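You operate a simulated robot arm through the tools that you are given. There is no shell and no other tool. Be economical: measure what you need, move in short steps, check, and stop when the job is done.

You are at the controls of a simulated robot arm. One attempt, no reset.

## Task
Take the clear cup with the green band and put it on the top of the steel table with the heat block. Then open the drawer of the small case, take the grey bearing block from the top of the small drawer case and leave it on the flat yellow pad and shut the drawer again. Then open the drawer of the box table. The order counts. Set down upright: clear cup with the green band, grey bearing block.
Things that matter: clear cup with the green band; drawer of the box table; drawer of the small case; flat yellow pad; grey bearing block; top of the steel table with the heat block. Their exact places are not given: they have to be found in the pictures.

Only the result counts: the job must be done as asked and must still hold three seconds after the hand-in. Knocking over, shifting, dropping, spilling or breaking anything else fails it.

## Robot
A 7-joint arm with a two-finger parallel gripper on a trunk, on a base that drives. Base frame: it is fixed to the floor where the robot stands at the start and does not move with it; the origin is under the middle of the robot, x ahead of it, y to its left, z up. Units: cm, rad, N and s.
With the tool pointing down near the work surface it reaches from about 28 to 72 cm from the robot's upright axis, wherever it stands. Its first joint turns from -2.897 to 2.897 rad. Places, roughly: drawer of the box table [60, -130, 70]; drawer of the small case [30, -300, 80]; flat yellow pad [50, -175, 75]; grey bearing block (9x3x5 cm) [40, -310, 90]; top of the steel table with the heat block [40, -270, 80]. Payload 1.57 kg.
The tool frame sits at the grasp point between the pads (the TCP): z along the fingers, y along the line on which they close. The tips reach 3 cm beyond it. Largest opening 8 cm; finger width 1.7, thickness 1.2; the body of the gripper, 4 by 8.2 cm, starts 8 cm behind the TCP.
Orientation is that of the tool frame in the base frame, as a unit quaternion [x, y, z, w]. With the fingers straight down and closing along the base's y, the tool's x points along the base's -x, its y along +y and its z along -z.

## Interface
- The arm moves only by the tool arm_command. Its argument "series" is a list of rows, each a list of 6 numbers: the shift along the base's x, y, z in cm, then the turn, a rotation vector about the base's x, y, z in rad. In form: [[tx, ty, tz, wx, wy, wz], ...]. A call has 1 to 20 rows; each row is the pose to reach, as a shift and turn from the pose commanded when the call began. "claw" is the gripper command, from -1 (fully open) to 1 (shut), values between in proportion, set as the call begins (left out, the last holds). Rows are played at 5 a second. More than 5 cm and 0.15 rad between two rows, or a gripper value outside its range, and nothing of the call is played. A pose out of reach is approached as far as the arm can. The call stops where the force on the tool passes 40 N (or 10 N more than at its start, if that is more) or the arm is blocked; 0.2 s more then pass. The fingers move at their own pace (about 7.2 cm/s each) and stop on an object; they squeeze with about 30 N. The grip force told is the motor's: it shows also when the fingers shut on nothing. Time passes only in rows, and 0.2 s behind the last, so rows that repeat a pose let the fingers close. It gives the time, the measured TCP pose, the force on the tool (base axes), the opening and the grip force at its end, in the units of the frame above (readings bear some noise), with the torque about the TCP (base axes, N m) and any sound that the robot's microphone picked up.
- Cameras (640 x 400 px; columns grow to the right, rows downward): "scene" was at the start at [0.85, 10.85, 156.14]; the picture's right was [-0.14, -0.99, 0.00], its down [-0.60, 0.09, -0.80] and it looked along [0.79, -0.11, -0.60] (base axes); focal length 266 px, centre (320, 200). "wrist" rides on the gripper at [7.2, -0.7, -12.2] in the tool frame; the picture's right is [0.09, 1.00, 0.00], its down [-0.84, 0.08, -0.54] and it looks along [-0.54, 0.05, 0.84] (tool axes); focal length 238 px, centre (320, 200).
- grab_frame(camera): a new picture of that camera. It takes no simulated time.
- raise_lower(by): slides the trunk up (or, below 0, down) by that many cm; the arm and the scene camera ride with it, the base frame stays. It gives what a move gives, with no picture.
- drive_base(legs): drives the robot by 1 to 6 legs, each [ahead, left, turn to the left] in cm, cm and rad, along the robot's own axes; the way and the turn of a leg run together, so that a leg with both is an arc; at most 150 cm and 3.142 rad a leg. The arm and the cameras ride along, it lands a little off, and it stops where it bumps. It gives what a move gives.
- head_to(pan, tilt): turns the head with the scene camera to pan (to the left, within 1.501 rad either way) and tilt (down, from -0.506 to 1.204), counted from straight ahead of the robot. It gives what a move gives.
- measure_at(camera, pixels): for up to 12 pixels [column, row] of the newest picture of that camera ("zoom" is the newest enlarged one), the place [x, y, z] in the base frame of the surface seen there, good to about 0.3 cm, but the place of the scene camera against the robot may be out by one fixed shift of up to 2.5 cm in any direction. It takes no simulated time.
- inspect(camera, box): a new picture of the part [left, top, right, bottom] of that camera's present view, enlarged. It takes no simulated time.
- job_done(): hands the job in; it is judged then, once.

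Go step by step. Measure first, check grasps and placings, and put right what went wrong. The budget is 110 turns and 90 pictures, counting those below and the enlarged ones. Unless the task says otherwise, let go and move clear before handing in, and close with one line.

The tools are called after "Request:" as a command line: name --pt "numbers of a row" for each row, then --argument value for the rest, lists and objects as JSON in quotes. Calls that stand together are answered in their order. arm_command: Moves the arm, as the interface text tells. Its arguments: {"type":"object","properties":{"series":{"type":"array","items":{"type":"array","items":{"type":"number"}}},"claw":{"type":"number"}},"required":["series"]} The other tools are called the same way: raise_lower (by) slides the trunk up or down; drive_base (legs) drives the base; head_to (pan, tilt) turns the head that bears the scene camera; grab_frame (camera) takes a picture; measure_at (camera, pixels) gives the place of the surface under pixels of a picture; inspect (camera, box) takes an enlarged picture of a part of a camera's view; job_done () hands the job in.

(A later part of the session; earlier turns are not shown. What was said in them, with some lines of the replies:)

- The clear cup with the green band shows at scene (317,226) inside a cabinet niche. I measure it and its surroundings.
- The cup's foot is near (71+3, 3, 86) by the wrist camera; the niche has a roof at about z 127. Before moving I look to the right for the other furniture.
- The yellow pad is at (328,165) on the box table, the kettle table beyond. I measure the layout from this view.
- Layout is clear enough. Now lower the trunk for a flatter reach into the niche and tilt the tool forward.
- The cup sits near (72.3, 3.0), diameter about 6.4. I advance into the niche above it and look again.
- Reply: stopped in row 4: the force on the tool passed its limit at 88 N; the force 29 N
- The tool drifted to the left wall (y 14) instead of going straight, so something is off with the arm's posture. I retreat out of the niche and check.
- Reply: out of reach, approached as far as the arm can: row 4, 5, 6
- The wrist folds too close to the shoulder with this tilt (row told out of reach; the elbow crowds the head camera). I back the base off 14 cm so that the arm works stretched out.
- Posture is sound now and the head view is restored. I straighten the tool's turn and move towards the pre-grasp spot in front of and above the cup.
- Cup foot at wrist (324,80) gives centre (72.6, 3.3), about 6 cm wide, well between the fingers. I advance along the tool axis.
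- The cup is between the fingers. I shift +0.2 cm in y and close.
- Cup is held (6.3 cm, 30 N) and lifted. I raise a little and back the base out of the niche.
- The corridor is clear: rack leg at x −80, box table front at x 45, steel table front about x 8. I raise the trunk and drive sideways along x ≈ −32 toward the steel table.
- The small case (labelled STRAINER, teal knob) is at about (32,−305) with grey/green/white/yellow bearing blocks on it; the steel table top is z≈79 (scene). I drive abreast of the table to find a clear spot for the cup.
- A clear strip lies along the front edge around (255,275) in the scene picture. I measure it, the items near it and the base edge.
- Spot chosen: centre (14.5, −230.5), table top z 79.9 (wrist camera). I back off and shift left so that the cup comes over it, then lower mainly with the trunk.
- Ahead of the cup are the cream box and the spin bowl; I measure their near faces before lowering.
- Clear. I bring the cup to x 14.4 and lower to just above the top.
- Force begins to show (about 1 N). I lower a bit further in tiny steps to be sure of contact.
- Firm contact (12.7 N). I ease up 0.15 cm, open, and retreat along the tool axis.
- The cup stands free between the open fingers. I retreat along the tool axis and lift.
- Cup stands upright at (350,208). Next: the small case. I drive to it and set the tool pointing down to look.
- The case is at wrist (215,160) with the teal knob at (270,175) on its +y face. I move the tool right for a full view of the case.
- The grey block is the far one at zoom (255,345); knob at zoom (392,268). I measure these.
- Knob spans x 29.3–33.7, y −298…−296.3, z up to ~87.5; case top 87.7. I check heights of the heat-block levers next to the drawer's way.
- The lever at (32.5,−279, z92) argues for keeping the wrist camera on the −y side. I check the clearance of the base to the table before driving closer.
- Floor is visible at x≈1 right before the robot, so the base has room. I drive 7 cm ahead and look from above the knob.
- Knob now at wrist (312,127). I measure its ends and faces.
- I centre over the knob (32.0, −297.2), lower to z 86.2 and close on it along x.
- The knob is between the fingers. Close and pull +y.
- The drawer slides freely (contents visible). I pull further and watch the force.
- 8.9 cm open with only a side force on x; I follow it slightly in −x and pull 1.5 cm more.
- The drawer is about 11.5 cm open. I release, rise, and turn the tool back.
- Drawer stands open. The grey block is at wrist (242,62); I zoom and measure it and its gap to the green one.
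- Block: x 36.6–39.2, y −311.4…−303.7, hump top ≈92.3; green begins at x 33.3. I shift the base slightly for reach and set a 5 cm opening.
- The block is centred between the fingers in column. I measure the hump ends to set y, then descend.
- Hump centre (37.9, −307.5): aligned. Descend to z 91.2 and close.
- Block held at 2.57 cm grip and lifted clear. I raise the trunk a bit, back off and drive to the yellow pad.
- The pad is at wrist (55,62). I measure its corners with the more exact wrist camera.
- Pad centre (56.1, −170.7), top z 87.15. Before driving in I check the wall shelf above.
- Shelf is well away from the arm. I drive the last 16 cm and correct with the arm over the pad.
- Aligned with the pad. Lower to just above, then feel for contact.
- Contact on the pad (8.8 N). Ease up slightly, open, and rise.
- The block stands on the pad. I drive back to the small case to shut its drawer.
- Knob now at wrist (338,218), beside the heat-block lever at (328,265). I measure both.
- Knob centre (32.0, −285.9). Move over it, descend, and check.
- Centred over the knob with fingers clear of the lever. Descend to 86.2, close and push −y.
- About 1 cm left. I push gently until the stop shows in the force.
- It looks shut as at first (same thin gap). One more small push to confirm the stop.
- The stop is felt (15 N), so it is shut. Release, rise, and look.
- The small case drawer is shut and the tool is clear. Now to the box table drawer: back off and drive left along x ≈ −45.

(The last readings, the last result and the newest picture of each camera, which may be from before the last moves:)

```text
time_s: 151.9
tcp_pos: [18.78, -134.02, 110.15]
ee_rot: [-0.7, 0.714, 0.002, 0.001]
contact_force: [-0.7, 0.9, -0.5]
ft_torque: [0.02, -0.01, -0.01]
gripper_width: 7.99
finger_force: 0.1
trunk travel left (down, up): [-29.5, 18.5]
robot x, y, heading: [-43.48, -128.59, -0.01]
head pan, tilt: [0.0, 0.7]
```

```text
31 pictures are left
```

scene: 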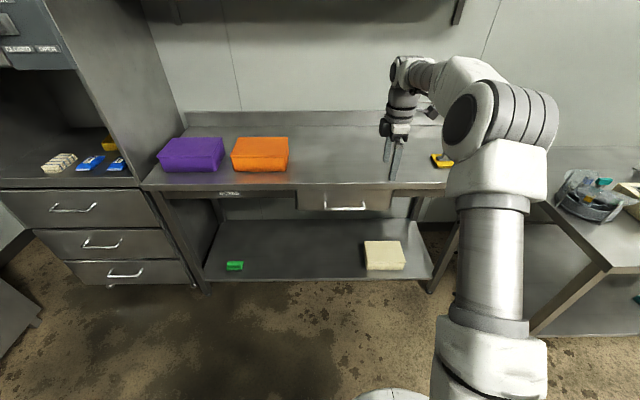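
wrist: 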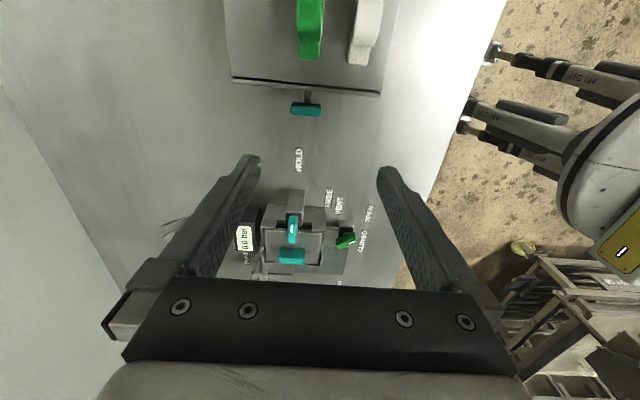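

The drawer front is at (345,200) with a bar handle. I zoom and measure.

Request:
inspect --camera "scene" --box '[285, 170, 405, 245]'

Request:
measure_at --camera "zoom" --pixels '[[220, 205], [330, 209], [430, 205], [240, 207], [400, 207], [320, 160], [80, 120], [550, 120], [320, 80], [222, 185]]'

```text
5.33 times, centred on (345, 208) of scene
```

zoom: 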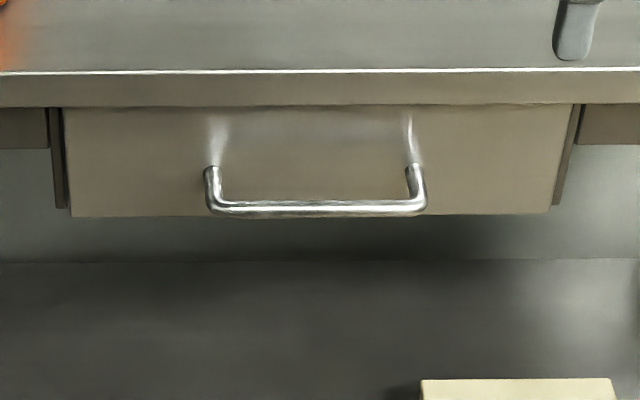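

```text
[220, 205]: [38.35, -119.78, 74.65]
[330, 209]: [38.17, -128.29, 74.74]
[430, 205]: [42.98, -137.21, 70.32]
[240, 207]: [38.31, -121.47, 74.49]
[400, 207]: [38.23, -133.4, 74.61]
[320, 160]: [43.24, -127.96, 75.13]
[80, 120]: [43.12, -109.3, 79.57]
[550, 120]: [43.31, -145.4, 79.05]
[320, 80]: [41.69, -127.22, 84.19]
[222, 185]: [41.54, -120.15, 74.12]
```

Bar handle: y −119…−135, x ≈38.5, z ≈75 (allowing for scene shift). I turn the tool horizontal (pointing +x, closing vertically).

Request:
arm_command --pt "0 0 0 0 -0.14 0" --pt "0 0.5 0 0 -0.28 0" --pt "0 1 0 0 -0.42 0" --pt "0 1.5 0 0 -0.56 0" --pt "0 2 0 0 -0.7 0" --pt "0 2.5 0 0 -0.84 0" --pt "0 3 0 0 -0.98 0" --pt "0 3.5 0 0 -1.12 0" --pt "0 4 0 0 -1.26 0" --pt "0 4.5 0 0 -1.4 0" --pt "0 5 0 0 -1.54 0" --pt "0 5 0 0 -1.571 0" --pt "0 5 0 0 -1.571 0"

Request:
grab_frame --camera "scene"

```text
time_s: 154.7
tcp_pos: [18.76, -129.13, 110.0]
ee_rot: [-0.496, 0.505, -0.494, 0.505]
contact_force: [0.4, -0.7, -0.3]
ft_torque: [-0.01, -0.01, -0.01]
gripper_width: 8.01
finger_force: 0.2
trunk travel left (down, up): [-29.5, 18.5]
robot x, y, heading: [-43.65, -128.16, -0.012]
head pan, tilt: [0.0, 0.7]
```

```text
29 pictures are left
```

scene: 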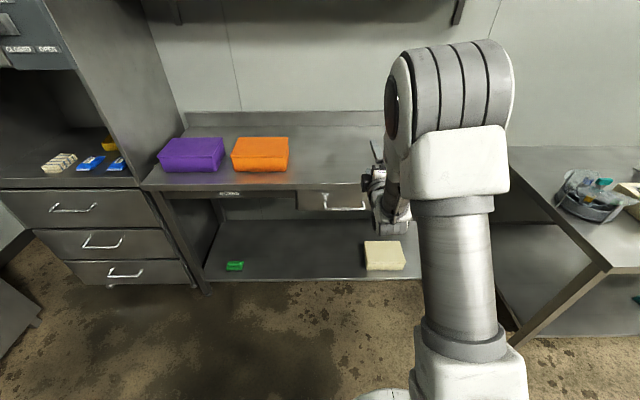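

Horizontal tool reached. Lower the trunk 29 cm and look with the wrist camera.

Request:
raise_lower --by -29

Request:
arm_command --pt "0 0.7 -2 0 0 0" --pt "0 1.4 -4 0 0 0" --pt "0 2 -6 0 0 0" --pt "0 2 -6 0 0 0"

Request:
grab_frame --camera "wrist"

```text
time_s: 157.6
tcp_pos: [18.84, -129.19, 81.17]
ee_rot: [-0.495, 0.505, -0.494, 0.505]
contact_force: [0.0, -0.2, -0.3]
ft_torque: [-0.03, 0.03, -0.02]
gripper_width: 8.01
finger_force: 0.1
trunk travel left (down, up): [-0.5, 47.5]
robot x, y, heading: [-43.6, -128.34, -0.01]
head pan, tilt: [0.0, 0.7]
```

```text
time_s: 158.6
tcp_pos: [18.75, -127.25, 75.03]
ee_rot: [-0.495, 0.504, -0.494, 0.506]
contact_force: [-0.3, 0.3, -0.8]
ft_torque: [0.0, 0.01, 0.0]
gripper_width: 8.0
finger_force: 0.1
trunk travel left (down, up): [-0.5, 47.5]
robot x, y, heading: [-43.4, -128.56, -0.008]
head pan, tilt: [0.0, 0.7]
```

```text
28 pictures are left
```

wrist: 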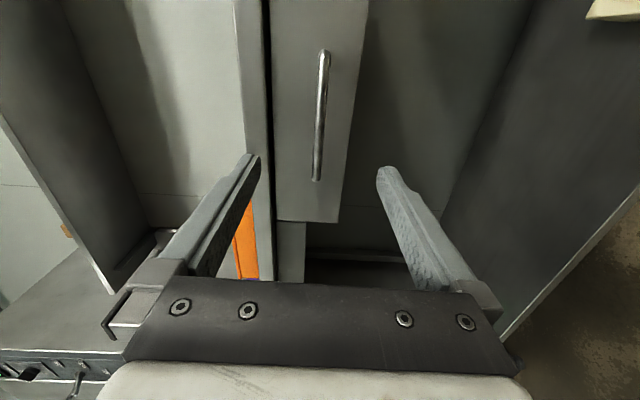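

The bar shows at wrist (322,55)–(317,178), midway between the fingers. I measure it.

Request:
measure_at --camera "wrist" --pixels '[[324, 60], [321, 100], [319, 140], [317, 172], [300, 120], [340, 120], [258, 110], [290, 210]]'

```text
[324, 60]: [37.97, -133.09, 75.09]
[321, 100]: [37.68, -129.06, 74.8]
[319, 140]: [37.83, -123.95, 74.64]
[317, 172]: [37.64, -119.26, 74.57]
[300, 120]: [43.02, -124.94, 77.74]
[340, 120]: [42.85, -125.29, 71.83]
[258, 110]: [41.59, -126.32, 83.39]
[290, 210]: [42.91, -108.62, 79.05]
```

Bar centre ≈ (38.2, −126.3, 74.7). Drive 12 cm ahead, then finish with the arm.

Request:
drive_base --legs '[[12, 0, 0.008]]'

Request:
grab_frame --camera "wrist"

Request:
measure_at --camera "wrist" --pixels '[[324, 60], [321, 100], [319, 140], [315, 60], [315, 100]]'

```text
time_s: 160.1
tcp_pos: [30.97, -126.88, 75.05]
ee_rot: [-0.497, 0.503, -0.492, 0.507]
contact_force: [-0.2, 0.3, 0.8]
ft_torque: [0.05, 0.02, -0.04]
gripper_width: 8.0
finger_force: 0.1
trunk travel left (down, up): [-0.5, 47.5]
robot x, y, heading: [-31.52, -128.53, -0.005]
head pan, tilt: [0.0, 0.7]
```

```text
27 pictures are left
```

wrist: 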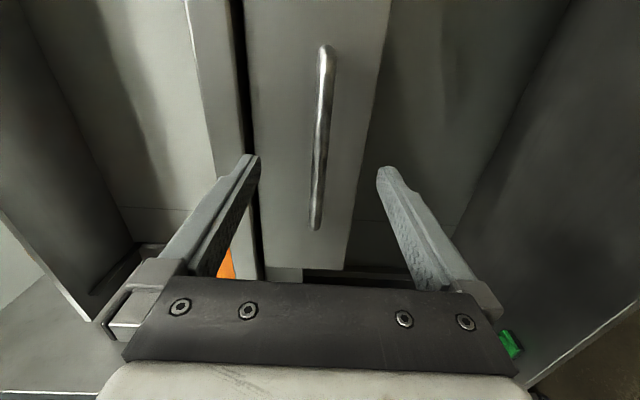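

```text
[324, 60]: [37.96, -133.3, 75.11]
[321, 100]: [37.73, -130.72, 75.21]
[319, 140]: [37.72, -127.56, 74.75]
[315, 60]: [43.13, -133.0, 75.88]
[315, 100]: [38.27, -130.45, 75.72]
```

Bar midway between the fingers (z ≈74.9). Advance 6.2 cm, close, and pull back.

Request:
arm_command --pt "2 0 0 0 0 0" --pt "4 0 -0.1 0 0 0" --pt "6.2 0 -0.1 0 0 0" --pt "6.2 0 -0.1 0 0 0"

Request:
arm_command --pt "0 0 0 0 0 0" --pt "0 0 0 0 0 0" --pt "0 0 0 0 0 0" --pt "0 0 0 0 0 0" --pt "0 0 0 0 0 0" --claw 1

Request:
arm_command --pt "-1 0 0 0 0 0" --pt "-2 0 0 0 0 0" --pt "-3 0 0 0 0 0" --pt "-4 0 0 0 0 0" --pt "-5 0 0 0 0 0" --pt "-5 0 0 0 0 0"

Request:
grab_frame --camera "wrist"

```text
time_s: 161.1
tcp_pos: [37.02, -126.8, 74.89]
ee_rot: [-0.497, 0.503, -0.493, 0.507]
contact_force: [-0.3, -0.7, 0.6]
ft_torque: [0.01, -0.03, 0.01]
gripper_width: 8.0
finger_force: 0.1
trunk travel left (down, up): [-0.5, 47.5]
robot x, y, heading: [-31.79, -128.29, -0.004]
head pan, tilt: [0.0, 0.7]
```

```text
time_s: 162.3
tcp_pos: [37.03, -126.95, 75.03]
ee_rot: [-0.497, 0.502, -0.493, 0.507]
contact_force: [1.3, 0.2, 4.0]
ft_torque: [-0.58, -0.05, -0.01]
gripper_width: 1.38
finger_force: 30.2
trunk travel left (down, up): [-0.5, 47.5]
robot x, y, heading: [-31.56, -128.34, -0.003]
head pan, tilt: [0.0, 0.7]
```

```text
time_s: 163.7
tcp_pos: [32.01, -126.86, 75.04]
ee_rot: [-0.496, 0.504, -0.493, 0.508]
contact_force: [-0.7, -2.4, 7.2]
ft_torque: [-0.53, -0.12, 0.15]
gripper_width: 1.38
finger_force: 30.8
trunk travel left (down, up): [-0.5, 47.5]
robot x, y, heading: [-31.75, -128.06, -0.007]
head pan, tilt: [0.0, 0.7]
```

```text
26 pictures are left
```

wrist: 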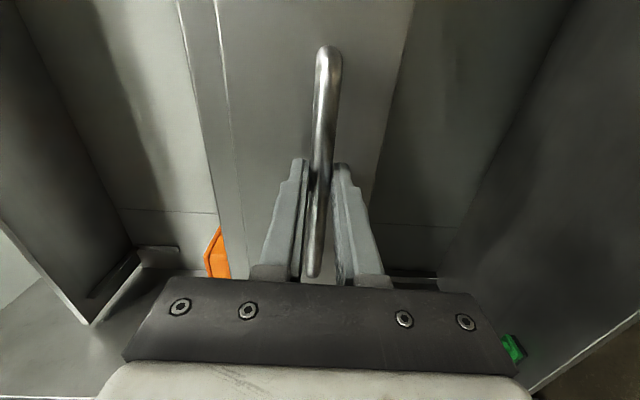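

The drawer follows. I pull further with the arm, watching force.

Request:
arm_command --pt "-1 0 0 0 0 0" --pt "-2 0 0 0 0 0" --pt "-3 0 0 0 0 0" --pt "-4 0 0 0 0 0" --pt "-5 0 0 0 0 0" --pt "-6 0 0 0 0 0" --pt "-7 0 0 0 0 0" --pt "-8 0 0 0 0 0" --pt "-8 0 0 0 0 0"

Request:
grab_frame --camera "scene"

```text
time_s: 165.7
tcp_pos: [23.95, -126.9, 75.06]
ee_rot: [-0.497, 0.503, -0.493, 0.508]
contact_force: [2.1, -4.1, 6.5]
ft_torque: [-0.54, -0.09, 0.07]
gripper_width: 1.38
finger_force: 30.5
trunk travel left (down, up): [-0.5, 47.5]
robot x, y, heading: [-31.48, -128.46, -0.002]
head pan, tilt: [0.0, 0.7]
```

```text
25 pictures are left
```

scene: 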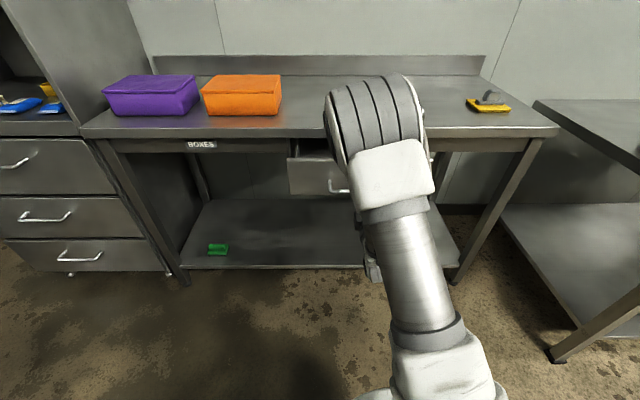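

13 cm open with little force. I pull with the arm some more (it stops by itself on force).

Request:
arm_command --pt "-1 0 0 0 0 0" --pt "-2 0 0 0 0 0" --pt "-3 0 0 0 0 0" --pt "-4 0 0 0 0 0" --pt "-5 0 0 0 0 0" --pt "-5 0 0 0 0 0"

```text
time_s: 167.1
tcp_pos: [19.06, -126.99, 75.03]
ee_rot: [-0.496, 0.503, -0.493, 0.507]
contact_force: [1.3, -7.3, 13.8]
ft_torque: [-0.53, -0.23, -0.35]
gripper_width: 1.39
finger_force: 30.7
trunk travel left (down, up): [-0.5, 47.5]
robot x, y, heading: [-31.81, -128.23, -0.007]
head pan, tilt: [0.0, 0.7]
```

Request:
arm_command --pt "-1 0.1 0.1 0 0 0" --pt "-2 0.2 0.15 0 0 0" --pt "-3 0.2 0.15 0 0 0" --pt "-4 0.2 0.15 0 0 0" --pt "-4 0.2 0.15 0 0 0"

Request:
grab_frame --camera "wrist"

Request:
grab_frame --camera "scene"

```text
time_s: 168.1
tcp_pos: [18.47, -126.81, 74.95]
ee_rot: [-0.49, 0.499, -0.502, 0.509]
contact_force: [0.7, -1.0, 9.6]
ft_torque: [-0.57, -0.13, 0.13]
gripper_width: 1.4
finger_force: 30.0
out of reach, approached as far as the arm can: row 1, 2, 3, 4
trunk travel left (down, up): [-0.5, 47.5]
robot x, y, heading: [-31.87, -128.06, -0.002]
head pan, tilt: [0.0, 0.7]
stopped in row 4: the force on the tool passed its limit at 46 N (the readings are from after the stop); the commanded pose is now the measured one
```

```text
24 pictures are left
```

wrist: 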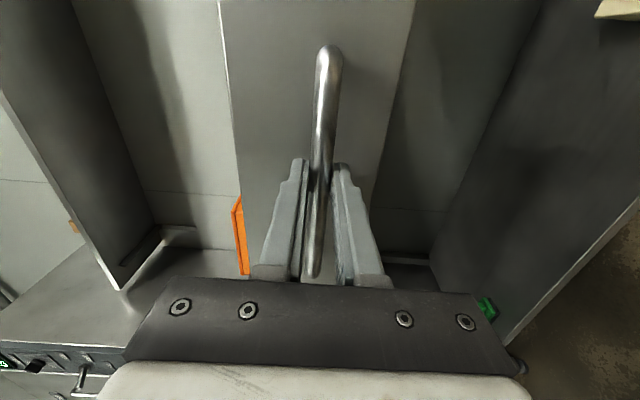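

```text
23 pictures are left
```

scene: 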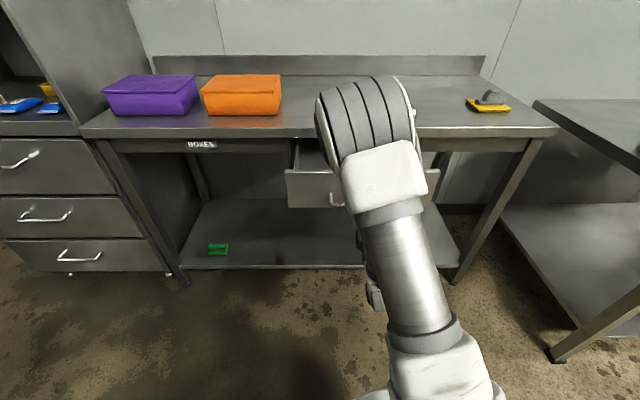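

18.6 cm open; the arm is folded to its limit. I release, back the base 11 cm, and regrip to learn whether the drawer has more travel.

Request:
arm_command --pt "0 0 0 0 0 0" --pt "0 0 0 0 0 0" --pt "0 0 0 0 0 0" --pt "0 0 0 0 0 0" --claw -1

Request:
drive_base --legs '[[-11, 0, 0]]'

Request:
grab_frame --camera "wrist"

Request:
measure_at --camera "wrist" --pixels '[[324, 70], [321, 110], [319, 150], [290, 150], [345, 150]]'

```text
time_s: 169.1
tcp_pos: [18.42, -126.7, 74.73]
ee_rot: [-0.491, 0.5, -0.499, 0.51]
contact_force: [-0.7, 0.1, 1.1]
ft_torque: [-0.02, 0.02, 0.0]
gripper_width: 7.98
finger_force: 0.1
trunk travel left (down, up): [-0.5, 47.5]
robot x, y, heading: [-31.54, -128.53, -0.013]
head pan, tilt: [0.0, 0.7]
```

```text
time_s: 170.4
tcp_pos: [7.52, -126.83, 74.82]
ee_rot: [-0.492, 0.501, -0.499, 0.508]
contact_force: [-0.5, 0.2, -0.9]
ft_torque: [-0.04, 0.01, 0.02]
gripper_width: 7.99
finger_force: 0.0
trunk travel left (down, up): [-0.5, 47.5]
robot x, y, heading: [-42.88, -128.57, -0.007]
head pan, tilt: [0.0, 0.7]
```

```text
22 pictures are left
```

wrist: 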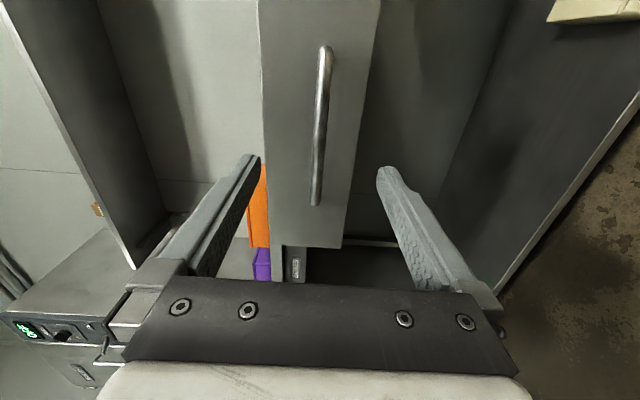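

```text
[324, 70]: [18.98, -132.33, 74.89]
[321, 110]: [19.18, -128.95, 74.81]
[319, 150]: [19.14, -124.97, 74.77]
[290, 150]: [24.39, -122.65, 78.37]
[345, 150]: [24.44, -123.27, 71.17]
```

Bar now at x 19.1, so the drawer is 18.6 cm out. I regrip and try further.

Request:
arm_command --pt "3 0 0 0 0 0" --pt "6 0 0 0 0 0" --pt "9 0 0 0 0 0" --pt "11 0 0 0 0 0" --pt "11 0 0 0 0 0"

Request:
arm_command --pt "0 0 0 0 0 0" --pt "0 0 0 0 0 0" --pt "0 0 0 0 0 0" --pt "0 0 0 0 0 0" --pt "0 0 0 0 0 0" --claw 1

Request:
arm_command --pt "-0.5 0 0 0 0 0" --pt "-1 0 0 0 0 0" --pt "-1.5 0 0 0 0 0" --pt "-2 0 0 0 0 0" --pt "-3 0 0 0 0 0" --pt "-4 0 0 0 0 0" --pt "-4 0 0 0 0 0"

```text
time_s: 171.7
tcp_pos: [18.35, -126.78, 74.9]
ee_rot: [-0.491, 0.501, -0.498, 0.509]
contact_force: [0.0, 0.1, -0.5]
ft_torque: [-0.02, 0.02, -0.03]
gripper_width: 7.99
finger_force: 0.1
trunk travel left (down, up): [-0.5, 47.5]
robot x, y, heading: [-42.64, -128.05, -0.001]
head pan, tilt: [0.0, 0.7]
```

```text
time_s: 172.8
tcp_pos: [18.32, -126.85, 74.96]
ee_rot: [-0.491, 0.5, -0.5, 0.509]
contact_force: [0.5, -0.4, 5.9]
ft_torque: [-0.57, -0.11, -0.05]
gripper_width: 1.38
finger_force: 30.4
trunk travel left (down, up): [-0.5, 47.5]
robot x, y, heading: [-42.78, -128.39, -0.006]
head pan, tilt: [0.0, 0.7]
```

```text
time_s: 174.4
tcp_pos: [14.44, -126.78, 74.99]
ee_rot: [-0.491, 0.501, -0.499, 0.509]
contact_force: [0.7, 3.5, 14.4]
ft_torque: [-0.58, -0.24, 0.67]
gripper_width: 1.38
finger_force: 30.1
trunk travel left (down, up): [-0.5, 47.5]
robot x, y, heading: [-42.57, -128.4, -0.007]
head pan, tilt: [0.0, 0.7]
```

It still slides freely (22.6 cm). A few more cm.

Request:
arm_command --pt "-0.7 0 0 0 0 0" --pt "-1.4 0 0 0 0 0" --pt "-2.1 0 0 0 0 0" --pt "-2.8 0 0 0 0 0" --pt "-3.5 0 0 0 0 0" --pt "-3.5 0 0 0 0 0"

Request:
grab_frame --camera "scene"

```text
time_s: 175.8
tcp_pos: [10.94, -126.87, 74.96]
ee_rot: [-0.49, 0.5, -0.5, 0.51]
contact_force: [2.0, 9.3, 17.1]
ft_torque: [-0.5, -0.29, -0.15]
gripper_width: 1.37
finger_force: 30.2
trunk travel left (down, up): [-0.5, 47.5]
robot x, y, heading: [-42.31, -128.33, -0.008]
head pan, tilt: [0.0, 0.7]
```

```text
21 pictures are left
```

scene: 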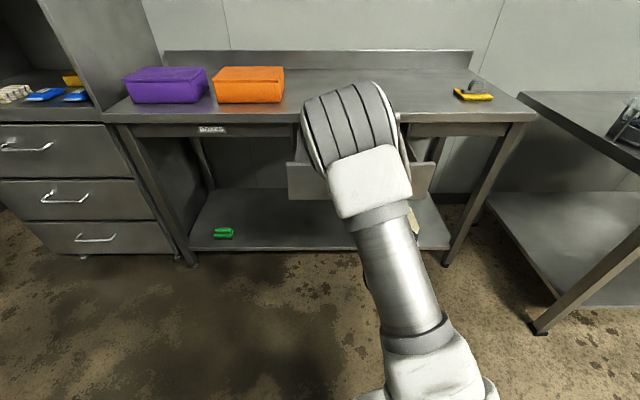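

The drawer is 26 cm out. I release and back away.

Request:
arm_command --pt "0 0 0 0 0 0" --pt "0 0 0 0 0 0" --pt "0 0 0 0 0 0" --pt "0 0 0 0 0 0" --claw -1

Request:
drive_base --legs '[[-5, 0, 0]]'

Request:
grab_frame --camera "wrist"

```text
time_s: 176.8
tcp_pos: [10.97, -126.81, 74.78]
ee_rot: [-0.491, 0.501, -0.499, 0.508]
contact_force: [0.6, -0.7, 0.5]
ft_torque: [-0.01, 0.02, 0.01]
gripper_width: 8.03
finger_force: 0.2
trunk travel left (down, up): [-0.5, 47.5]
robot x, y, heading: [-42.5, -128.21, -0.013]
head pan, tilt: [0.0, 0.7]
```

```text
time_s: 178.0
tcp_pos: [7.37, -126.88, 74.91]
ee_rot: [-0.49, 0.501, -0.499, 0.509]
contact_force: [-0.2, 0.4, -0.2]
ft_torque: [-0.02, -0.02, 0.0]
gripper_width: 8.01
finger_force: 0.1
trunk travel left (down, up): [-0.5, 47.5]
robot x, y, heading: [-46.21, -128.15, -0.009]
head pan, tilt: [0.0, 0.7]
stopped in leg 1: the robot was blocked; the commanded pose is now the measured one
```

```text
20 pictures are left
```

wrist: 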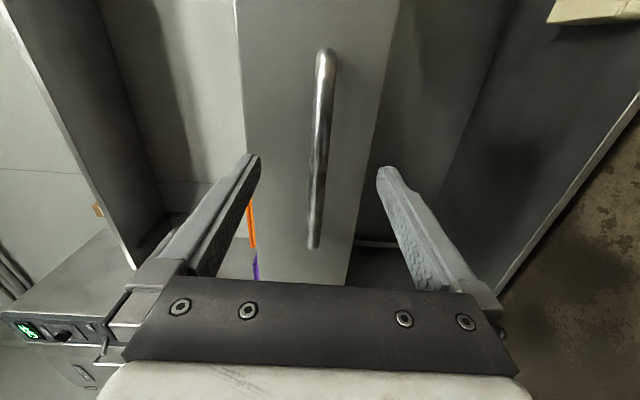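

Blocked at x −46.2: the base touched the rack behind. I move 1 cm off it, draw the arm back slightly, and look at the rack and the worksite.

Request:
drive_base --legs '[[0.8, 0, 0]]'

Request:
arm_command --pt "-0.7 0 0 0 0 0" --pt "-1.4 0 0 0 0 0" --pt "-2.4 0 0 0 0 0" --pt "-2.4 0 0 0 0 0"

Request:
head_to --pan -1.5 --tilt 0.6

Request:
grab_frame --camera "scene"

```text
time_s: 178.8
tcp_pos: [8.24, -126.95, 74.96]
ee_rot: [-0.49, 0.502, -0.5, 0.508]
contact_force: [-0.3, 0.4, 0.5]
ft_torque: [-0.02, 0.01, -0.01]
gripper_width: 8.0
finger_force: 0.2
trunk travel left (down, up): [-0.5, 47.5]
robot x, y, heading: [-45.47, -128.54, -0.007]
head pan, tilt: [0.0, 0.7]
```

```text
time_s: 179.8
tcp_pos: [5.76, -126.95, 74.86]
ee_rot: [-0.49, 0.501, -0.5, 0.508]
contact_force: [0.3, 0.2, 0.0]
ft_torque: [0.01, 0.03, 0.02]
gripper_width: 8.03
finger_force: 0.1
trunk travel left (down, up): [-0.5, 47.5]
robot x, y, heading: [-44.86, -128.46, -0.008]
head pan, tilt: [0.0, 0.7]
```

```text
time_s: 181.4
tcp_pos: [5.91, -127.0, 74.91]
ee_rot: [-0.491, 0.501, -0.5, 0.508]
contact_force: [0.0, -0.3, 0.1]
ft_torque: [0.03, 0.0, 0.01]
gripper_width: 7.99
finger_force: 0.1
trunk travel left (down, up): [-0.5, 47.5]
robot x, y, heading: [-45.03, -128.45, -0.008]
head pan, tilt: [-1.499, 0.6]
```

```text
19 pictures are left
```

scene: 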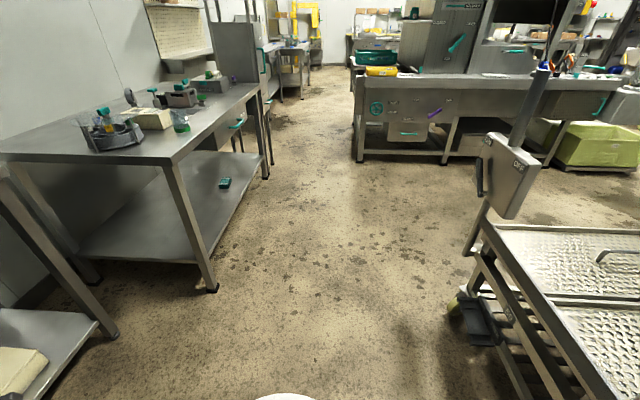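

Nothing on the rack side looks disturbed and the cup stands at (180,122). A last zoom on the steel table and on the drawer and pad.

Request:
inspect --camera "scene" --box '[60, 50, 260, 175]'

Request:
head_to --pan -0.3 --tilt 0.6

Request:
grab_frame --camera "scene"

```text
3.20 times, centred on (160, 112) of scene
```

zoom: 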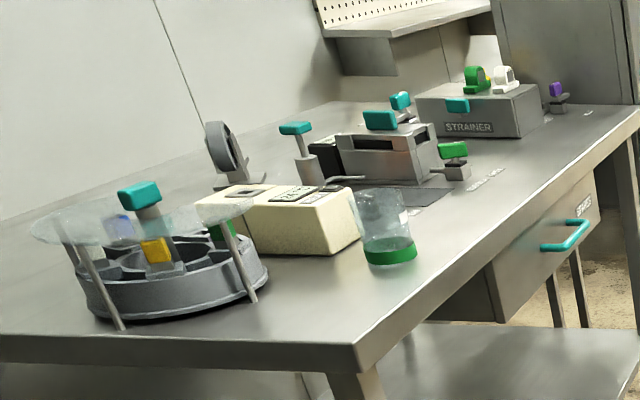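

```text
time_s: 182.8
tcp_pos: [5.89, -126.99, 74.88]
ee_rot: [-0.49, 0.502, -0.5, 0.508]
contact_force: [-0.6, 0.3, 0.3]
ft_torque: [0.04, 0.04, -0.02]
gripper_width: 8.03
finger_force: 0.0
trunk travel left (down, up): [-0.5, 47.5]
robot x, y, heading: [-45.56, -128.34, -0.007]
head pan, tilt: [-0.3, 0.6]
```

```text
17 pictures are left
```

scene: 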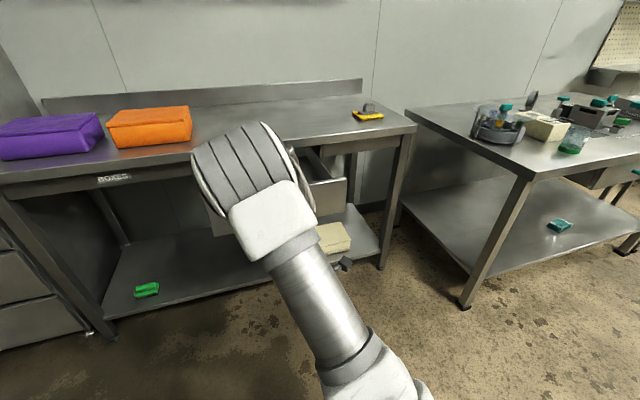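

The cup is upright on the steel table, the STRAINER drawer is shut, the grey block is on the yellow pad, and the box table drawer is open with the gripper clear of it. I hand in.

Request:
job_done

```text
The job is handed in.
```

The job is handed in: the cup is upright on the steel table, the grey bearing block is on the yellow pad, the small case drawer is shut, and the box table drawer is about 26 cm open. Two contacts along the way: the arm pressed against the left wall of the cup's niche early on, and at the end the base was blocked backing up at x −46, probably against the rack. Nothing looked moved in the later pictures.
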